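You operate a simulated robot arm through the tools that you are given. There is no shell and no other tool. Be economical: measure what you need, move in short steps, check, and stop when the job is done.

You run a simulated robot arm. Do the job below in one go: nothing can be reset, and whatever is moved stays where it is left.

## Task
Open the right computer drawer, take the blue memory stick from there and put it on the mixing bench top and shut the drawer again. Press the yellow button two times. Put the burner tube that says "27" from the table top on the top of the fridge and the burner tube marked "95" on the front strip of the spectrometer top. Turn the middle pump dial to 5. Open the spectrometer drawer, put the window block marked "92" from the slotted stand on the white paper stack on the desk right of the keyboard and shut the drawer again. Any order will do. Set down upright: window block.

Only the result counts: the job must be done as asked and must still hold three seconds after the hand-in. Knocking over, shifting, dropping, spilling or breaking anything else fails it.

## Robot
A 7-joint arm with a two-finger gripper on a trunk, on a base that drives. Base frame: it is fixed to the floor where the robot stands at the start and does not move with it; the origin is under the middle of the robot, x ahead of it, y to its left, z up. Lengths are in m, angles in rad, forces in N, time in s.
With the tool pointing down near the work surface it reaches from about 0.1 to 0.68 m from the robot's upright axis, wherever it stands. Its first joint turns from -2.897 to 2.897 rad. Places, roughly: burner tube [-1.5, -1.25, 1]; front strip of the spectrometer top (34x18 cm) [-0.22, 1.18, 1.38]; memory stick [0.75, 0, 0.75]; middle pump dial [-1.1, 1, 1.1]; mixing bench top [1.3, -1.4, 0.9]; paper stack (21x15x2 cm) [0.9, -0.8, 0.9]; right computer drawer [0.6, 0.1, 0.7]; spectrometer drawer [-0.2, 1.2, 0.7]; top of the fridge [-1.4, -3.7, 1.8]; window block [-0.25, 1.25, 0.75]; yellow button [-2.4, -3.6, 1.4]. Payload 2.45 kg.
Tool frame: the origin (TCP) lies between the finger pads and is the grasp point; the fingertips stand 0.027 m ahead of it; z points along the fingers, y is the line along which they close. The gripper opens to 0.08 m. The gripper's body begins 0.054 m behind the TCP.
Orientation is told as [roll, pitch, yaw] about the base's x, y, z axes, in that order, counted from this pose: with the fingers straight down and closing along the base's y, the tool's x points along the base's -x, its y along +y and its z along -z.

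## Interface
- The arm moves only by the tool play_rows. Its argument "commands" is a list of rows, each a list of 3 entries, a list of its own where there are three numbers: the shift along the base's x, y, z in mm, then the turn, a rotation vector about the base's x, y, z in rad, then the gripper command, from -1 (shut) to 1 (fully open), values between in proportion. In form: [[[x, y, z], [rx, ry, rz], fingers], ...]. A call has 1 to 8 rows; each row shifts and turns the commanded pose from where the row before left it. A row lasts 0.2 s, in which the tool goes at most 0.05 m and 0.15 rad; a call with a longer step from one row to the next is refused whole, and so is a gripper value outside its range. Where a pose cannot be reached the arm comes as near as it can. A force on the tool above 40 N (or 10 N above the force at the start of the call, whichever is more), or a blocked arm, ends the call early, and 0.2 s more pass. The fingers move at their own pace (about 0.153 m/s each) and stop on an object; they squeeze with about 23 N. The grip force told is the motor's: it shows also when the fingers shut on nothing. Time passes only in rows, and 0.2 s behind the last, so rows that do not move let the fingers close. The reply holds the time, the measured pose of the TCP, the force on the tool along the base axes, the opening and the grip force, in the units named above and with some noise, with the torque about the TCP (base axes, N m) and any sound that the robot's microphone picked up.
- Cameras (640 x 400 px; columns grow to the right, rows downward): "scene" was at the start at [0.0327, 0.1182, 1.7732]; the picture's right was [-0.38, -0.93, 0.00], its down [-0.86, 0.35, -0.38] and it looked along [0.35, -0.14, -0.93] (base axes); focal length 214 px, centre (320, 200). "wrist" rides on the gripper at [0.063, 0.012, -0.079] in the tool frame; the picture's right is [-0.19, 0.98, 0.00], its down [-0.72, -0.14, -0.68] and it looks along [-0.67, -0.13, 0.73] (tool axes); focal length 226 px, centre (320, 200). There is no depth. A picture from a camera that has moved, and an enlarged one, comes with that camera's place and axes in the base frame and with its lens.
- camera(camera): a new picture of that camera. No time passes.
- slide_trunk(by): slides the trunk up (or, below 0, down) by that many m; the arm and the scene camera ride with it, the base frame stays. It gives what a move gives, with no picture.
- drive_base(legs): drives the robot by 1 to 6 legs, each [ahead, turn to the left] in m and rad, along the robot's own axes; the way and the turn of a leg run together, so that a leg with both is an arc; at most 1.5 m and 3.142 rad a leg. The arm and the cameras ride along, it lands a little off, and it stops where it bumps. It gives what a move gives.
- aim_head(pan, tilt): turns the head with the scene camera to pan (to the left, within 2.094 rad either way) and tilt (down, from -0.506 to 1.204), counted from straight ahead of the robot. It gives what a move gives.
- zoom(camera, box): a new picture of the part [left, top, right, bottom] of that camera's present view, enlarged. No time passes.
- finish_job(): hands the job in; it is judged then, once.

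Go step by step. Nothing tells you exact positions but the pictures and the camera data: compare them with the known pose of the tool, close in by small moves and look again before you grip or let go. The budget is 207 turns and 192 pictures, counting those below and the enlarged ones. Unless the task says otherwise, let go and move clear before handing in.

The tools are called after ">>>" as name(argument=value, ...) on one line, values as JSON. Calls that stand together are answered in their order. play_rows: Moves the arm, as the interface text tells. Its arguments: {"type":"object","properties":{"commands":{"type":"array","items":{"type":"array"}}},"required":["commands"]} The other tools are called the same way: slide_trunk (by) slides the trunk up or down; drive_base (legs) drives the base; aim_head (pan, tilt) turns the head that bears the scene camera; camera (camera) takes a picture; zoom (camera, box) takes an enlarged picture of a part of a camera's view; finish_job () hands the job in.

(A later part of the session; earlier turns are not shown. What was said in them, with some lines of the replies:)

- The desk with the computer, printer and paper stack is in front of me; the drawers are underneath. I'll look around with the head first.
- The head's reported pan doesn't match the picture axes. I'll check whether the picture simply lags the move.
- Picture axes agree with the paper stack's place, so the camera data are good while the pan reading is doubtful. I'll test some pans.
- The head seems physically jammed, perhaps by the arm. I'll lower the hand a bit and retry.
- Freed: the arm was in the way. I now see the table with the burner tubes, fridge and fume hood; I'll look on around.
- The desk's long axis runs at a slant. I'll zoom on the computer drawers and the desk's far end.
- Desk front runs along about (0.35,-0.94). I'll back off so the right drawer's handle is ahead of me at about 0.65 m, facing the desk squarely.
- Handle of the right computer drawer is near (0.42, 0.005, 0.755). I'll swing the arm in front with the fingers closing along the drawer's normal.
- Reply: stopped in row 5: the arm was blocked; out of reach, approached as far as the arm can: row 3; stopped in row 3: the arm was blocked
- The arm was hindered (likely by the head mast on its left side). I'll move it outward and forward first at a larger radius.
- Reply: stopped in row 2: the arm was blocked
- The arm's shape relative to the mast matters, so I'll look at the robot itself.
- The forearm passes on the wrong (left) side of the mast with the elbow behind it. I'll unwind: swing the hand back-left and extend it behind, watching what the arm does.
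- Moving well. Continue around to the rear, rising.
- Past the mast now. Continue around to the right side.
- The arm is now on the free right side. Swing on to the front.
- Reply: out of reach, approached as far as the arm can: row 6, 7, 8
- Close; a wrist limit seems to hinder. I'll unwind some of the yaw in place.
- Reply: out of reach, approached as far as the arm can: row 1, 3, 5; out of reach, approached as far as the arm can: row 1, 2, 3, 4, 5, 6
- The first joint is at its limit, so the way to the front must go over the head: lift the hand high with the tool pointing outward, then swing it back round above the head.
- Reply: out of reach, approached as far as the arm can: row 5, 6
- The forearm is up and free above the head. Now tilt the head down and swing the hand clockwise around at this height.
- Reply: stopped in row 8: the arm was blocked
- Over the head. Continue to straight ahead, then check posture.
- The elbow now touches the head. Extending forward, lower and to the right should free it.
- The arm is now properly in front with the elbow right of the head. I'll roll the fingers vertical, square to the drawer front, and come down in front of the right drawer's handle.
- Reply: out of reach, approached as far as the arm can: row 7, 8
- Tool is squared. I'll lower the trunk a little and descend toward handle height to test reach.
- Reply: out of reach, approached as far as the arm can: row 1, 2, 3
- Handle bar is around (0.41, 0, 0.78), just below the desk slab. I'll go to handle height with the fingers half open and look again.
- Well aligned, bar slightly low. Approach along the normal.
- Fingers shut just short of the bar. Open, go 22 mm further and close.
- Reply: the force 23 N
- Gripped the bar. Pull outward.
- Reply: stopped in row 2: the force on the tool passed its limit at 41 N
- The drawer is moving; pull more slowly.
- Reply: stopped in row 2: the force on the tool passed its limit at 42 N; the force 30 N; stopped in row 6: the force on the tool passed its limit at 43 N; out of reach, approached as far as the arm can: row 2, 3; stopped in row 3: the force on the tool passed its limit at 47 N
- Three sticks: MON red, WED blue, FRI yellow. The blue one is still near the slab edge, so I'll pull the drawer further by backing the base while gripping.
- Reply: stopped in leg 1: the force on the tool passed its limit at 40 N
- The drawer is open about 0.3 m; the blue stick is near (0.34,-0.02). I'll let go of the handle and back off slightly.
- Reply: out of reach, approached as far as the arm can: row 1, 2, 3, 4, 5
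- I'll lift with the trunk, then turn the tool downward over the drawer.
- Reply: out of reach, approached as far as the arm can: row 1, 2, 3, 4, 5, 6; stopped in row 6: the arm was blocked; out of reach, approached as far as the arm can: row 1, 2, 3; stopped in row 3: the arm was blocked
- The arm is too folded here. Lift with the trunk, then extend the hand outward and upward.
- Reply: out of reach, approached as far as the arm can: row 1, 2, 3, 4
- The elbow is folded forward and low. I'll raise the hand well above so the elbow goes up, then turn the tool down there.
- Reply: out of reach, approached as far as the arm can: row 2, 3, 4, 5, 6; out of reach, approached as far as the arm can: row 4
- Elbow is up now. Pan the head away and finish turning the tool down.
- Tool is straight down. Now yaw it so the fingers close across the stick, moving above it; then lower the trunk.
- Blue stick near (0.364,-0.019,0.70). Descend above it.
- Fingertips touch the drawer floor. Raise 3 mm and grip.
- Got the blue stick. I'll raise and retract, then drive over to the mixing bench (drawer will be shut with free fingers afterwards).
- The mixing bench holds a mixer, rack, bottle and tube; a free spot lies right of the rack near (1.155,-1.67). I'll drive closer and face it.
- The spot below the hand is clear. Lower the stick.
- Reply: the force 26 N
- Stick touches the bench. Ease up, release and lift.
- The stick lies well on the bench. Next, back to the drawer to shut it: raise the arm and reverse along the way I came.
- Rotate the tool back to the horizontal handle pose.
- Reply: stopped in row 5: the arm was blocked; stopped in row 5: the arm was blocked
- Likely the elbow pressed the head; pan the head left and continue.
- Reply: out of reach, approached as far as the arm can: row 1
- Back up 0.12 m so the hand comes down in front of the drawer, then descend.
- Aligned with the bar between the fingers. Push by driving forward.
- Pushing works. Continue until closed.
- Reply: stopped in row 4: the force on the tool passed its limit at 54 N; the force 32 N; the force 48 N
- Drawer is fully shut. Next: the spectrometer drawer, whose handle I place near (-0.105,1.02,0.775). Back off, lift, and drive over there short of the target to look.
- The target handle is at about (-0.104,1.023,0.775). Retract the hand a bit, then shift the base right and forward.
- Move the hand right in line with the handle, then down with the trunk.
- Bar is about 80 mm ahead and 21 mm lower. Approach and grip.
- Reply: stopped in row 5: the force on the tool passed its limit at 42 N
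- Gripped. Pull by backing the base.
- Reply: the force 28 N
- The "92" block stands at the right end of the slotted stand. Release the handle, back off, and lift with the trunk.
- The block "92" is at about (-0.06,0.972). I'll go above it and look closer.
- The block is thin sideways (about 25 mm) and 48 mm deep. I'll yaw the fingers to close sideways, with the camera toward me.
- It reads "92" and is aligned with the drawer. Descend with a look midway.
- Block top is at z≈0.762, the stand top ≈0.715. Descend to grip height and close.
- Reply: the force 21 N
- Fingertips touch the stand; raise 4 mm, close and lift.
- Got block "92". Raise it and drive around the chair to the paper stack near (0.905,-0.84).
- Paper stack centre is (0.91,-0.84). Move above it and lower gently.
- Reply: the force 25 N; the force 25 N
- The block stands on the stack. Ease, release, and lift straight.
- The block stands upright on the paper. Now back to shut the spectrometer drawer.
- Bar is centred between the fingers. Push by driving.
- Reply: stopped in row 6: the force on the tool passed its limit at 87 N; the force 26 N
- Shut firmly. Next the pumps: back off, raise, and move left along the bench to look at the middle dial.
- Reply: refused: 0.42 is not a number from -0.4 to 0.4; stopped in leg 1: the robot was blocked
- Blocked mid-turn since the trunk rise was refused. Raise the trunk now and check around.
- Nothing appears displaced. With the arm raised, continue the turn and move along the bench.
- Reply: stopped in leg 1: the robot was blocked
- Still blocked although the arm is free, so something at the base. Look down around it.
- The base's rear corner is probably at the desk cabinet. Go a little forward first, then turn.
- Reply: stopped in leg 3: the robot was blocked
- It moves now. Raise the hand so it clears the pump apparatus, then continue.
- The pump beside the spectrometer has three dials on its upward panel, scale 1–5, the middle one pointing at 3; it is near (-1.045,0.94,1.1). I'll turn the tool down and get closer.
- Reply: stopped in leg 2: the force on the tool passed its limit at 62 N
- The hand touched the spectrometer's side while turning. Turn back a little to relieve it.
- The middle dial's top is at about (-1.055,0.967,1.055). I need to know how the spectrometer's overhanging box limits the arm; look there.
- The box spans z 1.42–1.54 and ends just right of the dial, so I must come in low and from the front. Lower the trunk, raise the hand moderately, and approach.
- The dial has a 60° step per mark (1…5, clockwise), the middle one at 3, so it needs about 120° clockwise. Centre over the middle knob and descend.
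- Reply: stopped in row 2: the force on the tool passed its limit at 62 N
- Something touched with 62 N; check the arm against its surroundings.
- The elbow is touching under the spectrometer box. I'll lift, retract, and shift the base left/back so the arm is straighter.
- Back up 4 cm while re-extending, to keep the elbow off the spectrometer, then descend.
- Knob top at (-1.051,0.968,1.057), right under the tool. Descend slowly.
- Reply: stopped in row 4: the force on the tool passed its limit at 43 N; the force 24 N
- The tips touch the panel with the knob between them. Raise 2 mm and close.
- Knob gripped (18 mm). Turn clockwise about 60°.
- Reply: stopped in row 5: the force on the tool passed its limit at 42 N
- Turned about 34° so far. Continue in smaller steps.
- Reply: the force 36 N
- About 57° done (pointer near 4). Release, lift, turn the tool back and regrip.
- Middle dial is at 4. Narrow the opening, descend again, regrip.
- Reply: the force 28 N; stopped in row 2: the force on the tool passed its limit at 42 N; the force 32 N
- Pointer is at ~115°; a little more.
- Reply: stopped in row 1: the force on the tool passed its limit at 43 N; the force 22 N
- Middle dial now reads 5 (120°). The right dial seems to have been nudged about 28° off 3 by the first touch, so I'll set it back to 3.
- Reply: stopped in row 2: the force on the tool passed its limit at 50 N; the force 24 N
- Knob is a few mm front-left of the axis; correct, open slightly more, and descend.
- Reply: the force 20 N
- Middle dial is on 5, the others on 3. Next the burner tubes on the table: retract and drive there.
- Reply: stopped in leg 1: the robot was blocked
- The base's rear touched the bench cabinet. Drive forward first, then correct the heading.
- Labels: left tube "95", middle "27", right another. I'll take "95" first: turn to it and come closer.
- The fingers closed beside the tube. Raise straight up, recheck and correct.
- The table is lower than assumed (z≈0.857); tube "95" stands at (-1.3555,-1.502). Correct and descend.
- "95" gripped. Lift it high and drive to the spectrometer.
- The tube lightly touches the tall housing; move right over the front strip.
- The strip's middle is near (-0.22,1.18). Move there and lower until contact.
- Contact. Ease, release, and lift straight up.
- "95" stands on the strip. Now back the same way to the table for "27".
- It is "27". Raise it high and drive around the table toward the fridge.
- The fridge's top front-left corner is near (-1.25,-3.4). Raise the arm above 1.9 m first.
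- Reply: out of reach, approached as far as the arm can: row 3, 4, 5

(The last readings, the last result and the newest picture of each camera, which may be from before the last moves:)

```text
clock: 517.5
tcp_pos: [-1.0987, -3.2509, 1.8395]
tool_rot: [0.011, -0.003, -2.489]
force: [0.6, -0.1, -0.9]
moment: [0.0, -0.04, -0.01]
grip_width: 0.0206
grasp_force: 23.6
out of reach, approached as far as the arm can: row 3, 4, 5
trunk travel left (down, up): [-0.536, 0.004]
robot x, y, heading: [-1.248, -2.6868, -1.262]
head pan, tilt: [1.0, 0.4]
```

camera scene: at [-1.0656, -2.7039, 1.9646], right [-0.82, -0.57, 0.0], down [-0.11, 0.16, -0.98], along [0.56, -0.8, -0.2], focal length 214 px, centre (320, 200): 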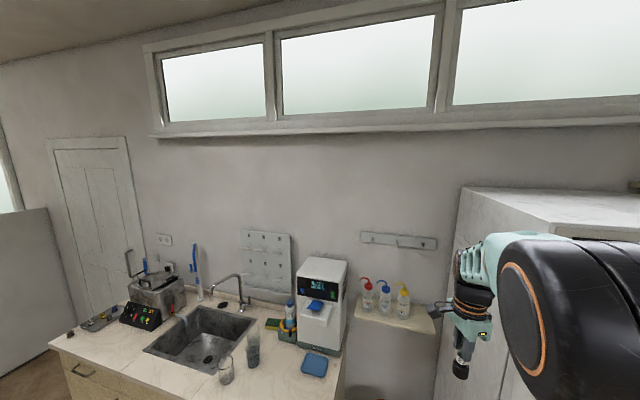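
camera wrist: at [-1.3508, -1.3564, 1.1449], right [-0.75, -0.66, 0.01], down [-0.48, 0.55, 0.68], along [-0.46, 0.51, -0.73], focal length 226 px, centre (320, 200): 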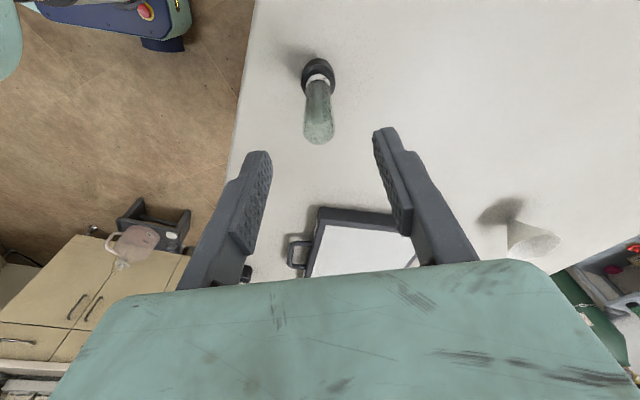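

The arm tops out at 1.84 m at this radius; try closer in.

>>> play_rows(commands=[[[-9, 30, 10], [0, 0, 0], -1], [[-9, 30, 20], [0, 0, 0], -1], [[-9, 30, 25], [0, 0, 0], -1], [[-9, 30, 25], [0, 0, 0], -1], [[0, 0, 30], [0, 0, 0], -1], [[0, 0, 30], [0, 0, 0], -1]])

>>> aim_head(pan=0.0, tilt=0.1)

>>> camera(camera="scene")

```text
clock: 518.9
tcp_pos: [-1.1383, -3.1064, 1.9029]
tool_rot: [0.014, -0.006, -2.487]
force: [-0.1, 0.4, -0.9]
moment: [-0.03, 0.0, -0.01]
grip_width: 0.0205
grasp_force: 23.1
out of reach, approached as far as the arm can: row 3, 4, 5, 6
trunk travel left (down, up): [-0.536, 0.004]
robot x, y, heading: [-1.2454, -2.6929, -1.259]
head pan, tilt: [1.0, 0.4]
```

```text
clock: 520.2
tcp_pos: [-1.1393, -3.1087, 1.9043]
tool_rot: [0.016, -0.005, -2.487]
force: [0.1, -0.3, -0.9]
moment: [0.0, -0.03, 0.04]
grip_width: 0.0207
grasp_force: 23.0
trunk travel left (down, up): [-0.536, 0.004]
robot x, y, heading: [-1.2435, -2.6903, -1.259]
head pan, tilt: [0.0, 0.099]
```

```text
15 pictures are left
camera scene: at [-1.0832, -2.7079, 1.9846], right [-0.92, -0.4, 0.0], down [0.01, -0.01, -1.0], along [0.4, -0.92, 0.02], focal length 214 px, centre (320, 200)
```

scene: 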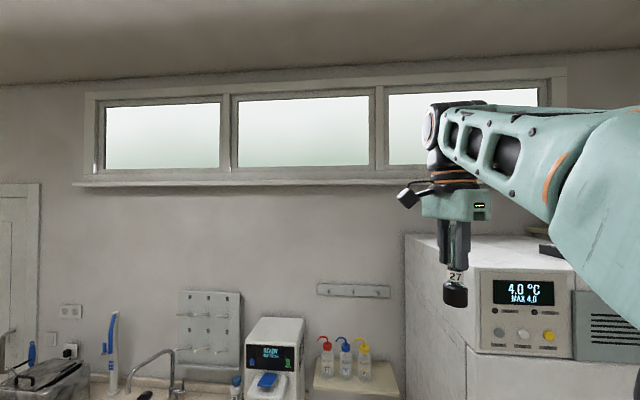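

The fridge top is about z 1.81 and the tube's bottom about 1.83: too tight. Test a smaller radius for more height.

>>> play_rows(commands=[[[-8, 25, 20], [0, 0, 0], -1], [[-8, 25, 20], [0, 0, 0], -1], [[0, 0, 20], [0, 0, 0], -1], [[0, 0, 20], [0, 0, 0], -1]])

```text
clock: 521.2
tcp_pos: [-1.1551, -3.0564, 1.9057]
tool_rot: [0.004, 0.001, -2.488]
force: [0.1, 0.2, -1.3]
moment: [-0.03, 0.0, -0.01]
grip_width: 0.0205
grasp_force: 23.0
out of reach, approached as far as the arm can: row 1, 2, 3, 4
trunk travel left (down, up): [-0.536, 0.004]
robot x, y, heading: [-1.245, -2.6871, -1.257]
head pan, tilt: [0.0, 0.099]
```

>>> play_rows(commands=[[[2, -6, 0], [0, 0, 0.14], -1], [[2, -6, 0], [0, 0, 0.14], -1], [[2, -6, 0], [0, 0, 0.14], -1], [[2, -6, 0], [0, 0, 0.14], -1], [[2, -6, 0], [0, 0, 0.14], -1], [[2, -6, 0], [0, 0, 0.14], -1], [[2, -6, 0], [0, 0, 0.14], -1], [[2, -6, 0], [0, 0, 0.14], -1]])

>>> play_rows(commands=[[[0, 0, 15], [0, 0, 0], -1], [[0, 0, 15], [0, 0, 0], -1], [[0, 0, 15], [0, 0, 0], -1], [[0, 0, 15], [0, 0, 0], -1]])

```text
clock: 523.0
tcp_pos: [-1.1404, -3.1013, 1.9014]
tool_rot: [0.01, -0.01, -1.364]
force: [0.2, 0.2, -1.1]
moment: [-0.01, 0.0, -0.02]
grip_width: 0.0208
grasp_force: 22.7
out of reach, approached as far as the arm can: row 4, 7
trunk travel left (down, up): [-0.536, 0.004]
robot x, y, heading: [-1.2469, -2.6899, -1.261]
head pan, tilt: [0.0, 0.099]
```

```text
clock: 524.0
tcp_pos: [-1.1414, -3.0984, 1.8996]
tool_rot: [0.011, 0.004, -1.369]
force: [0.5, 1.1, 0.0]
moment: [-0.02, -0.01, 0.01]
grip_width: 0.0205
grasp_force: 23.1
out of reach, approached as far as the arm can: row 1, 2, 3, 4
trunk travel left (down, up): [-0.536, 0.004]
robot x, y, heading: [-1.2437, -2.6876, -1.262]
head pan, tilt: [0.0, 0.099]
```

Height is just marginal upright, so I'll tilt the tool forward to gain clearance for passing the edge, then set it vertical over the top. Tilt now and move in front of the fridge.

>>> play_rows(commands=[[[0, 0, 10], [-0.124, -0.04, 0], -1], [[0, 0, 10], [-0.124, -0.04, 0], -1], [[0, 0, 10], [-0.124, -0.04, 0], -1], [[0, 0, 10], [-0.124, -0.04, 0], -1], [[0, 0, 10], [-0.124, -0.04, 0], -1]])

>>> drive_base(legs=[[0, -1.39], [0.436, 0], [0, 1.4]])

>>> aim_head(pan=-0.05, tilt=0.15)

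>>> camera(camera="scene")

```text
clock: 525.2
tcp_pos: [-1.1417, -3.0973, 1.9505]
tool_rot: [0.092, -0.645, -1.395]
force: [0.6, -0.2, -1.0]
moment: [0.01, 0.01, 0.0]
grip_width: 0.0207
grasp_force: 22.9
trunk travel left (down, up): [-0.536, 0.004]
robot x, y, heading: [-1.2455, -2.6854, -1.257]
head pan, tilt: [0.0, 0.099]
```

```text
clock: 534.8
tcp_pos: [-1.5208, -3.3023, 1.9491]
tool_rot: [0.093, -0.645, -1.387]
force: [0.2, 0.1, -1.6]
moment: [-0.02, 0.02, 0.0]
grip_width: 0.0206
grasp_force: 22.8
trunk travel left (down, up): [-0.536, 0.004]
robot x, y, heading: [-1.6302, -2.8928, -1.249]
head pan, tilt: [0.0, 0.099]
```

```text
clock: 535.5
tcp_pos: [-1.5184, -3.3054, 1.949]
tool_rot: [0.092, -0.641, -1.388]
force: [0.9, 0.0, -0.9]
moment: [0.03, 0.05, 0.0]
grip_width: 0.0206
grasp_force: 23.6
trunk travel left (down, up): [-0.536, 0.004]
robot x, y, heading: [-1.6285, -2.8945, -1.253]
head pan, tilt: [-0.051, 0.15]
```

```text
14 pictures are left
camera scene: at [-1.5321, -2.8882, 2.0277], right [-0.87, 0.49, 0.0], down [-0.26, -0.47, -0.84], along [-0.41, -0.74, 0.54], focal length 214 px, centre (320, 200)
```

scene: 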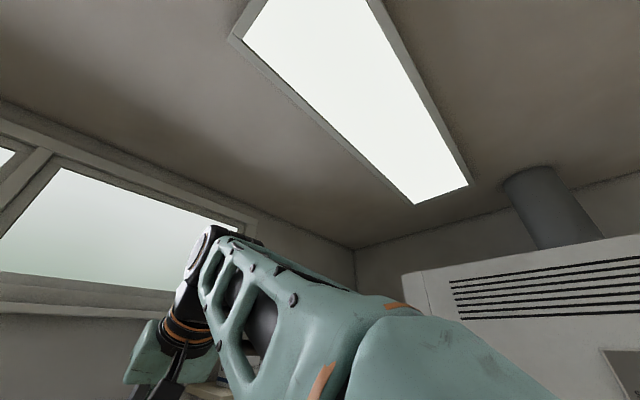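

>>> camera(camera="wrist")

```text
13 pictures are left
camera wrist: at [-1.533, -3.208, 1.9753], right [0.98, 0.08, 0.19], down [-0.17, -0.21, 0.96], along [0.12, -0.97, -0.19], focal length 226 px, centre (320, 200)
```

wrist: 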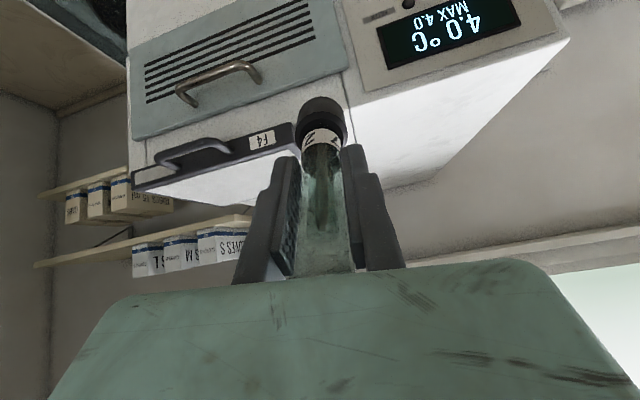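

A case "F4" occupies the fridge top's right part; the free area is on the left (x −1.5…−1.25). I'll shift so the tube ends at about (-1.34,-3.525).

>>> drive_base(legs=[[0, 0.363], [0.282, 0], [0, -0.363]])

>>> camera(camera="wrist")

```text
clock: 539.7
tcp_pos: [-1.3409, -3.5235, 1.9488]
tool_rot: [0.093, -0.64, -1.386]
force: [0.3, 0.6, -0.7]
moment: [0.02, 0.04, -0.02]
grip_width: 0.0206
grasp_force: 23.4
trunk travel left (down, up): [-0.536, 0.004]
robot x, y, heading: [-1.4478, -3.1141, -1.254]
head pan, tilt: [-0.051, 0.15]
```

```text
12 pictures are left
camera wrist: at [-1.3542, -3.4263, 1.9754], right [0.98, 0.08, 0.19], down [-0.17, -0.21, 0.96], along [0.12, -0.97, -0.19], focal length 226 px, centre (320, 200)
```

wrist: 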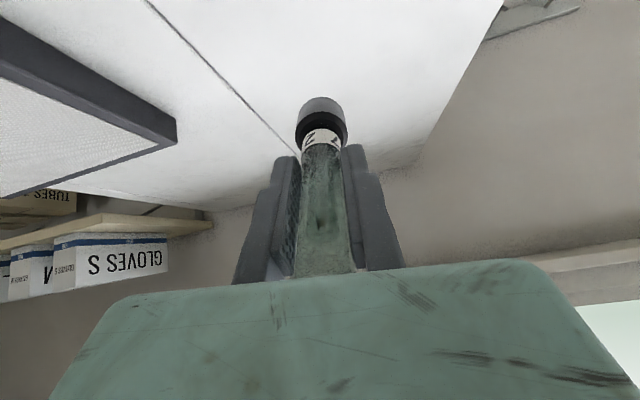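

Over the free top. Rotate the tool back to vertical while keeping the height.

>>> play_rows(commands=[[[0, 0, -6], [0.122, 0.039, 0], -1], [[0, 0, -8], [0.122, 0.039, 0], -1], [[0, 0, -8], [0.122, 0.039, 0], -1], [[0, 0, -8], [0.122, 0.039, 0], -1], [[0, 0, -8], [0.122, 0.039, 0], -1]])

>>> camera(camera="wrist")

```text
clock: 540.9
tcp_pos: [-1.3423, -3.5239, 1.9017]
tool_rot: [0.02, -0.007, -1.364]
force: [-0.1, -0.2, -1.6]
moment: [0.01, 0.03, 0.03]
grip_width: 0.0205
grasp_force: 22.9
out of reach, approached as far as the arm can: row 5
trunk travel left (down, up): [-0.536, 0.004]
robot x, y, heading: [-1.4486, -3.1135, -1.25]
head pan, tilt: [-0.051, 0.15]
```

```text
11 pictures are left
camera wrist: at [-1.3443, -3.4603, 1.9816], right [1.0, 0.01, 0.02], down [0.0, -0.73, 0.68], along [0.02, -0.68, -0.73], focal length 226 px, centre (320, 200)
```

wrist: 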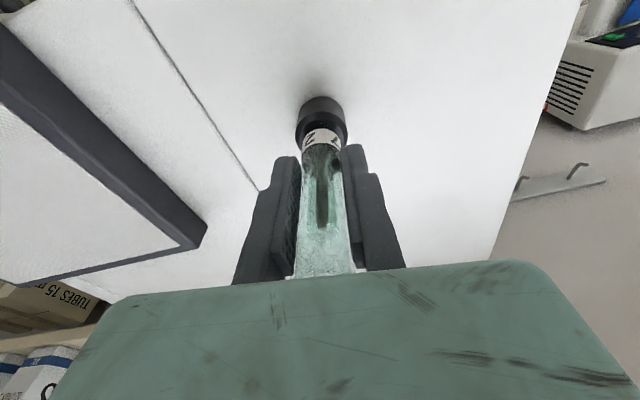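

Vertical with a small gap. Lower until contact.

>>> play_rows(commands=[[[0, 0, -5], [0, 0, 0], -1], [[0, 0, -5], [0, 0, 0], -1], [[0, 0, -4], [0, 0, 0], -1]])

>>> play_rows(commands=[[[0, 0, -3], [0, 0, 0], -1], [[0, 0, -3], [0, 0, 0], -1]])

```text
clock: 541.7
tcp_pos: [-1.3417, -3.5233, 1.8895]
tool_rot: [0.02, -0.003, -1.362]
force: [1.1, 6.3, 24.4]
moment: [0.21, 0.14, -0.05]
grip_width: 0.0208
grasp_force: 22.9
trunk travel left (down, up): [-0.536, 0.004]
robot x, y, heading: [-1.4538, -3.1119, -1.251]
head pan, tilt: [-0.051, 0.15]
stopped in row 3: the force on the tool passed its limit at 47 N (the readings are from after the stop); the commanded pose is now the measured one
```

```text
clock: 542.0
tcp_pos: [-1.3421, -3.5234, 1.8898]
tool_rot: [0.022, -0.007, -1.365]
force: [1.6, 7.5, 24.4]
moment: [0.3, 0.15, -0.04]
grip_width: 0.0205
grasp_force: 22.8
trunk travel left (down, up): [-0.536, 0.004]
robot x, y, heading: [-1.45, -3.1121, -1.251]
head pan, tilt: [-0.051, 0.15]
stopped in row 1: the force on the tool passed its limit at 47 N (the readings are from after the stop); the commanded pose is now the measured one
```

Contact. Release, rise slightly, then withdraw backward with the base (fingers on both sides).

>>> play_rows(commands=[[[0, 0, 1], [0, 0, 0], -1], [[0, 0, 0], [0, 0, 0], -0.3], [[0, 0, 0], [0, 0, 0], 0.1], [[0, 0, 0], [0, 0, 0], 0.6], [[0, 0, 0], [0, 0, 0], 0.6], [[0, 0, 8], [0, 0, 0], 0.6]])

>>> camera(camera="wrist")

```text
clock: 543.4
tcp_pos: [-1.3401, -3.5272, 1.8976]
tool_rot: [0.021, -0.003, -1.366]
force: [-0.1, -0.1, -0.5]
moment: [0.01, 0.02, -0.02]
grip_width: 0.0642
grasp_force: 0.0
trunk travel left (down, up): [-0.536, 0.004]
robot x, y, heading: [-1.4515, -3.1135, -1.254]
head pan, tilt: [-0.051, 0.15]
```

```text
10 pictures are left
camera wrist: at [-1.3445, -3.4636, 1.9762], right [1.0, 0.01, 0.02], down [-0.01, -0.73, 0.68], along [0.02, -0.68, -0.73], focal length 226 px, centre (320, 200)
```

wrist: 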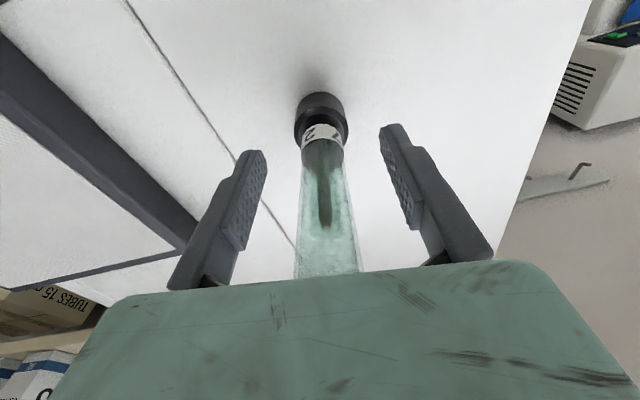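

>>> drive_base(legs=[[-0.3, 0]])

>>> camera(camera="wrist")

```text
clock: 545.5
tcp_pos: [-1.4354, -3.2434, 1.8972]
tool_rot: [0.02, -0.005, -1.359]
force: [0.2, 0.6, 0.3]
moment: [-0.04, 0.01, 0.01]
grip_width: 0.0641
grasp_force: 0.1
trunk travel left (down, up): [-0.536, 0.004]
robot x, y, heading: [-1.5433, -2.8339, -1.247]
head pan, tilt: [-0.051, 0.15]
```

```text
9 pictures are left
camera wrist: at [-1.4385, -3.1785, 1.9771], right [1.0, 0.01, 0.02], down [0.0, -0.73, 0.68], along [0.03, -0.68, -0.73], focal length 226 px, centre (320, 200)
```

wrist: 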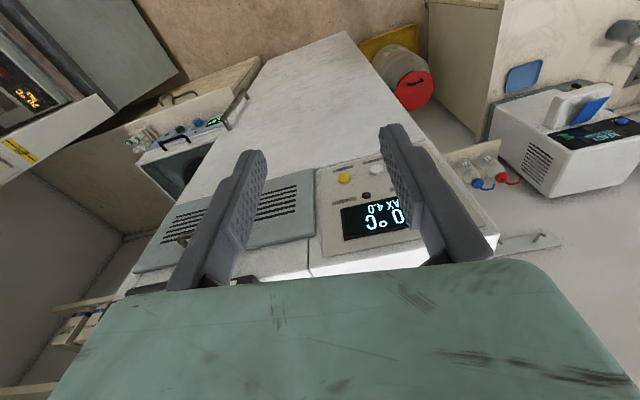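

The tube should stand on the fridge. The yellow button is on the fume hood's left post near (-2.4,-3.6,1.4). Lower the trunk, drive nearer and look.

>>> slide_trunk(by=-0.4)

>>> drive_base(legs=[[0, -1.407], [0.42, 0], [0, 0.4]])

>>> aim_head(pan=0.15, tilt=0.2)

>>> camera(camera="scene")

```text
clock: 549.3
tcp_pos: [-1.4346, -3.2449, 1.4972]
tool_rot: [0.022, -0.005, -1.363]
force: [-0.8, -1.0, 0.1]
moment: [0.02, -0.03, 0.03]
grip_width: 0.0639
grasp_force: 0.1
trunk travel left (down, up): [-0.136, 0.404]
robot x, y, heading: [-1.5426, -2.8295, -1.246]
head pan, tilt: [-0.051, 0.15]
```

```text
clock: 556.7
tcp_pos: [-2.2155, -3.3342, 1.4976]
tool_rot: [0.022, -0.004, -2.377]
force: [-0.2, -0.3, -0.1]
moment: [-0.02, -0.01, -0.03]
grip_width: 0.064
grasp_force: 0.0
trunk travel left (down, up): [-0.136, 0.404]
robot x, y, heading: [-1.9177, -3.0274, -2.266]
head pan, tilt: [-0.051, 0.15]
```

```text
clock: 557.4
tcp_pos: [-2.2169, -3.3365, 1.4948]
tool_rot: [0.021, -0.003, -2.381]
force: [-0.2, 0.6, -0.3]
moment: [0.04, 0.0, 0.0]
grip_width: 0.0639
grasp_force: 0.1
trunk travel left (down, up): [-0.136, 0.404]
robot x, y, heading: [-1.9223, -3.0217, -2.263]
head pan, tilt: [0.15, 0.201]
```

```text
8 pictures are left
camera scene: at [-1.864, -3.1694, 1.5668], right [-0.74, 0.67, 0.0], down [0.12, 0.13, -0.98], along [-0.66, -0.73, -0.18], focal length 214 px, centre (320, 200)
```

scene: 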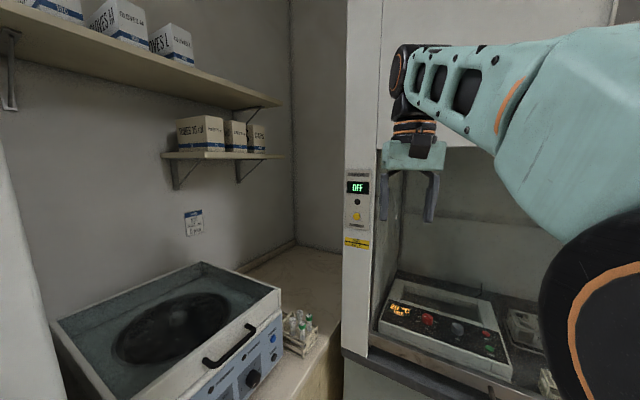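

The yellow button sits under the "OFF" display on the hood's left post, near (-2.40,-3.585,1.396). Bring the hand level with it, fingers shut, pointing at the post.

>>> play_rows(commands=[[[-4, -28, -9], [-0.0456, 0.1354, 0], -1], [[-4, -28, -9], [-0.0456, 0.1354, 0], -1], [[-6, -24, -9], [-0.0456, 0.1354, 0], -1], [[-6, -22, -9], [-0.0456, 0.1354, 0], -1], [[-8, -20, -9], [-0.0456, 0.1354, 0], -1], [[-8, -18, -9], [-0.0456, 0.1354, 0], -1]])

>>> play_rows(commands=[[[-8, -16, -9], [-0.0456, 0.1354, 0], -1], [[-8, -16, -9], [-0.0456, 0.1354, 0], -1], [[-10, -15, -9], [-0.0456, 0.1354, 0], -1], [[-10, -15, -9], [-0.0456, 0.1354, 0], -1], [[-10, -15, -9], [-0.0456, 0.1354, 0], -1]])

>>> camera(camera="wrist")

```text
clock: 558.8
tcp_pos: [-2.2535, -3.4797, 1.4348]
tool_rot: [-0.438, -0.748, -2.188]
force: [0.5, 1.5, 0.0]
moment: [0.0, -0.01, -0.01]
grip_width: 0.0001
grasp_force: 23.2
trunk travel left (down, up): [-0.136, 0.404]
robot x, y, heading: [-1.9235, -3.0231, -2.262]
head pan, tilt: [0.15, 0.201]
```

```text
clock: 560.0
tcp_pos: [-2.2956, -3.552, 1.3999]
tool_rot: [-1.57, -1.136, -1.222]
force: [1.1, -0.3, -1.8]
moment: [-0.01, 0.04, 0.01]
grip_width: 0.0002
grasp_force: 23.0
trunk travel left (down, up): [-0.136, 0.404]
robot x, y, heading: [-1.9218, -3.0251, -2.265]
head pan, tilt: [0.15, 0.201]
```

```text
7 pictures are left
camera wrist: at [-2.2269, -3.5115, 1.337], right [0.33, -0.91, -0.24], down [0.7, 0.07, 0.71], along [-0.63, -0.4, 0.66], focal length 226 px, centre (320, 200)
```

wrist: 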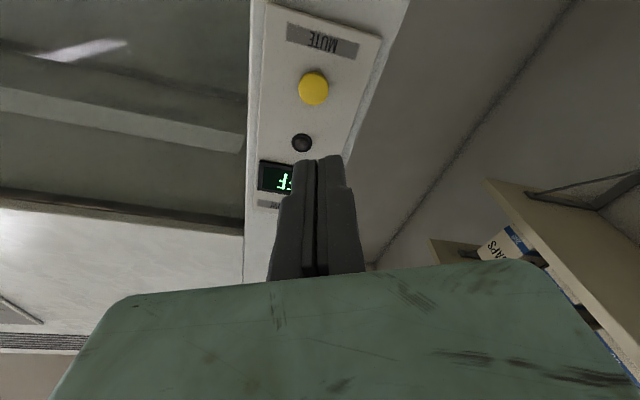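

The yellow MUTE button is at (-2.4055,-3.587,1.394), straight ahead. Advance and press gently.

>>> play_rows(commands=[[[-30, -7, -6], [0, 0, 0], -1], [[-28, -10, 0], [0, 0, 0], -1], [[-8, -3, 0], [0, 0, 0], -1]])

>>> camera(camera="wrist")

```text
clock: 560.8
tcp_pos: [-2.3631, -3.572, 1.3917]
tool_rot: [-1.565, -1.131, -1.231]
force: [-0.7, 0.6, 0.4]
moment: [0.0, 0.03, -0.02]
grip_width: 0.0001
grasp_force: 22.8
trunk travel left (down, up): [-0.136, 0.404]
robot x, y, heading: [-1.9195, -3.0255, -2.26]
head pan, tilt: [0.15, 0.201]
```

```text
6 pictures are left
camera wrist: at [-2.2941, -3.531, 1.3298], right [0.33, -0.91, -0.24], down [0.7, 0.06, 0.71], along [-0.63, -0.4, 0.66], focal length 226 px, centre (320, 200)
```

wrist: 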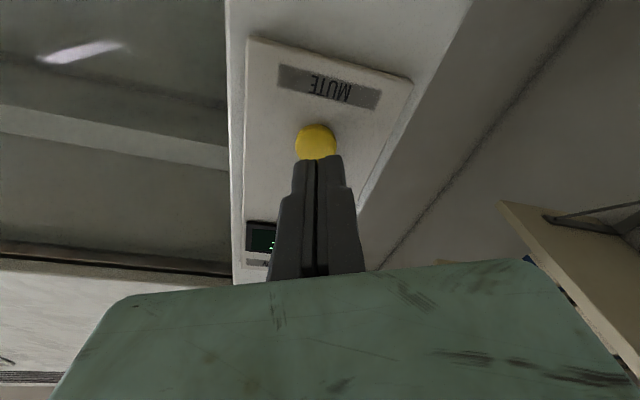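

>>> play_rows(commands=[[[-5, -1.8, 0], [0, 0, 0], -1], [[-4, -1.4, 0], [0, 0, 0], -1], [[-4, -1.4, 0], [0, 0, 0], -1], [[-3, -1, 0], [0, 0, 0], -1], [[-3, -1, 0], [0, 0, 0], -1]])

```text
clock: 562.0
tcp_pos: [-2.3812, -3.579, 1.3926]
tool_rot: [-1.563, -1.132, -1.231]
force: [3.2, 2.8, -0.2]
moment: [0.02, -0.02, -0.04]
grip_width: 0.0058
grasp_force: 30.0
trunk travel left (down, up): [-0.136, 0.404]
robot x, y, heading: [-1.9204, -3.0268, -2.263]
head pan, tilt: [0.15, 0.201]
heard: click
```

A click: first press. Retract fully, then press once more.

>>> play_rows(commands=[[[0, 0, 0], [0, 0, 0], -1], [[10, 3.6, 0], [0, 0, 0], -1], [[14, 5, 0], [0, 0, 0], -1], [[0, 0, 0], [0, 0, 0], -1]])

>>> play_rows(commands=[[[-10, -3.6, 0], [0, 0, 0], -1], [[-5, -1.8, 0], [0, 0, 0], -1], [[-4, -1.4, 0], [0, 0, 0], -1], [[-3, -1, 0], [0, 0, 0], -1], [[-2, -0.8, 0], [0, 0, 0], -1]])

```text
clock: 563.0
tcp_pos: [-2.3578, -3.5694, 1.3916]
tool_rot: [-1.562, -1.132, -1.231]
force: [-0.7, 1.2, 0.7]
moment: [0.0, 0.02, 0.04]
grip_width: 0.0
grasp_force: 29.3
trunk travel left (down, up): [-0.136, 0.404]
robot x, y, heading: [-1.9222, -3.0248, -2.264]
head pan, tilt: [0.15, 0.201]
```

```text
clock: 564.2
tcp_pos: [-2.3816, -3.579, 1.3935]
tool_rot: [-1.563, -1.134, -1.233]
force: [4.0, 2.2, -0.9]
moment: [0.0, 0.01, -0.02]
grip_width: 0.0058
grasp_force: 29.6
trunk travel left (down, up): [-0.136, 0.404]
robot x, y, heading: [-1.921, -3.0276, -2.266]
head pan, tilt: [0.15, 0.201]
heard: click
```

Second click. Retract, and check the tube on the fridge.

>>> play_rows(commands=[[[14, 5, 0], [0, 0, 0], -1], [[30, 11, 0], [0, 0, 0], -1], [[35, 12, 10], [0, 0, 0], -1], [[35, 12, 20], [0, 0, 0], -1]])

>>> slide_trunk(by=0.4)

>>> drive_base(legs=[[-0.5, 0]])

>>> aim_head(pan=0.9, tilt=0.2)

>>> camera(camera="scene")

```text
clock: 565.2
tcp_pos: [-2.2703, -3.5393, 1.4178]
tool_rot: [-1.546, -1.125, -1.249]
force: [0.0, -0.1, -0.1]
moment: [0.01, -0.02, -0.02]
grip_width: 0.0003
grasp_force: 29.3
trunk travel left (down, up): [-0.136, 0.404]
robot x, y, heading: [-1.918, -3.0276, -2.263]
head pan, tilt: [0.15, 0.201]
```

```text
clock: 569.0
tcp_pos: [-2.2702, -3.5404, 1.8195]
tool_rot: [-1.555, -1.131, -1.239]
force: [-0.5, 0.2, -0.7]
moment: [-0.03, 0.03, 0.02]
grip_width: 0.0
grasp_force: 30.0
trunk travel left (down, up): [-0.536, 0.004]
robot x, y, heading: [-1.9234, -3.0263, -2.264]
head pan, tilt: [0.15, 0.201]
```

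```text
clock: 572.0
tcp_pos: [-1.9516, -3.1551, 1.8213]
tool_rot: [-1.558, -1.132, -1.242]
force: [0.0, 0.2, -0.1]
moment: [0.01, -0.03, -0.02]
grip_width: 0.0
grasp_force: 30.3
trunk travel left (down, up): [-0.536, 0.004]
robot x, y, heading: [-1.5998, -2.6382, -2.268]
head pan, tilt: [0.15, 0.201]
```

```text
clock: 573.1
tcp_pos: [-1.9533, -3.1562, 1.8174]
tool_rot: [-1.548, -1.126, -1.252]
force: [-0.4, 0.7, -0.4]
moment: [0.01, -0.03, -0.01]
grip_width: 0.0001
grasp_force: 29.6
trunk travel left (down, up): [-0.536, 0.004]
robot x, y, heading: [-1.6005, -2.6445, -2.268]
head pan, tilt: [0.901, 0.201]
```

```text
5 pictures are left
camera scene: at [-1.5273, -2.7827, 2.0091], right [-0.82, 0.57, 0.0], down [-0.17, -0.25, -0.95], along [-0.55, -0.78, 0.3], focal length 214 px, centre (320, 200)
```

scene: 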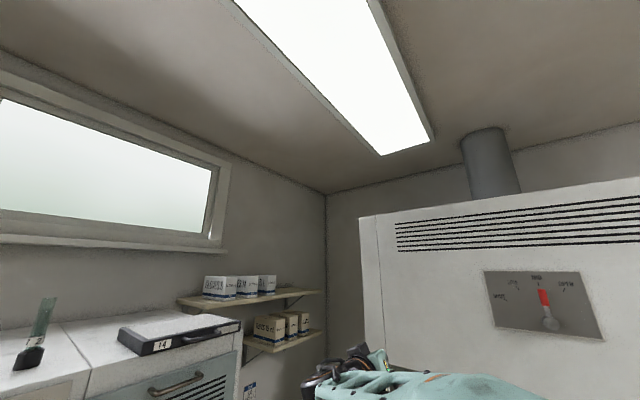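

Done: the stick is on the mixing bench, both tubes and the block are placed, the middle pump dial is on 5, the yellow button was pressed twice and both drawers are shut. I nudged the right pump dial off 3 while working and turned it back by eye.

>>> finish_job()

```text
The job is handed in.
```

I did every part of the job and handed it in. One thing outside the task got moved and put back by eye.

- **Memory stick:** the blue one is on the mixing bench top, and the right computer drawer is pushed fully shut.
- **Yellow button:** pressed twice on the fume hood; I heard a click each time.
- **Burner tube "27":** stands upright on top of the fridge, checked in the last picture.
- **Burner tube "95":** stands upright on the front strip of the spectrometer top.
- **Middle pump dial:** turned from 3 to 5.
- **Window block "92":** stands upright on the paper stack, and the spectrometer drawer is pushed fully shut.

**Right pump dial:** my first touch at the pump turned it about half a mark, from 3 toward 2. I judged from earlier pictures that it had been at 3 and turned it back; it is within a few degrees of that.

**Bumps:** the arm or base also bumped the spectrometer, its overhanging box, the pump panel and probably a cabinet. I saw nothing displaced, though I did not check every spot afterwards.
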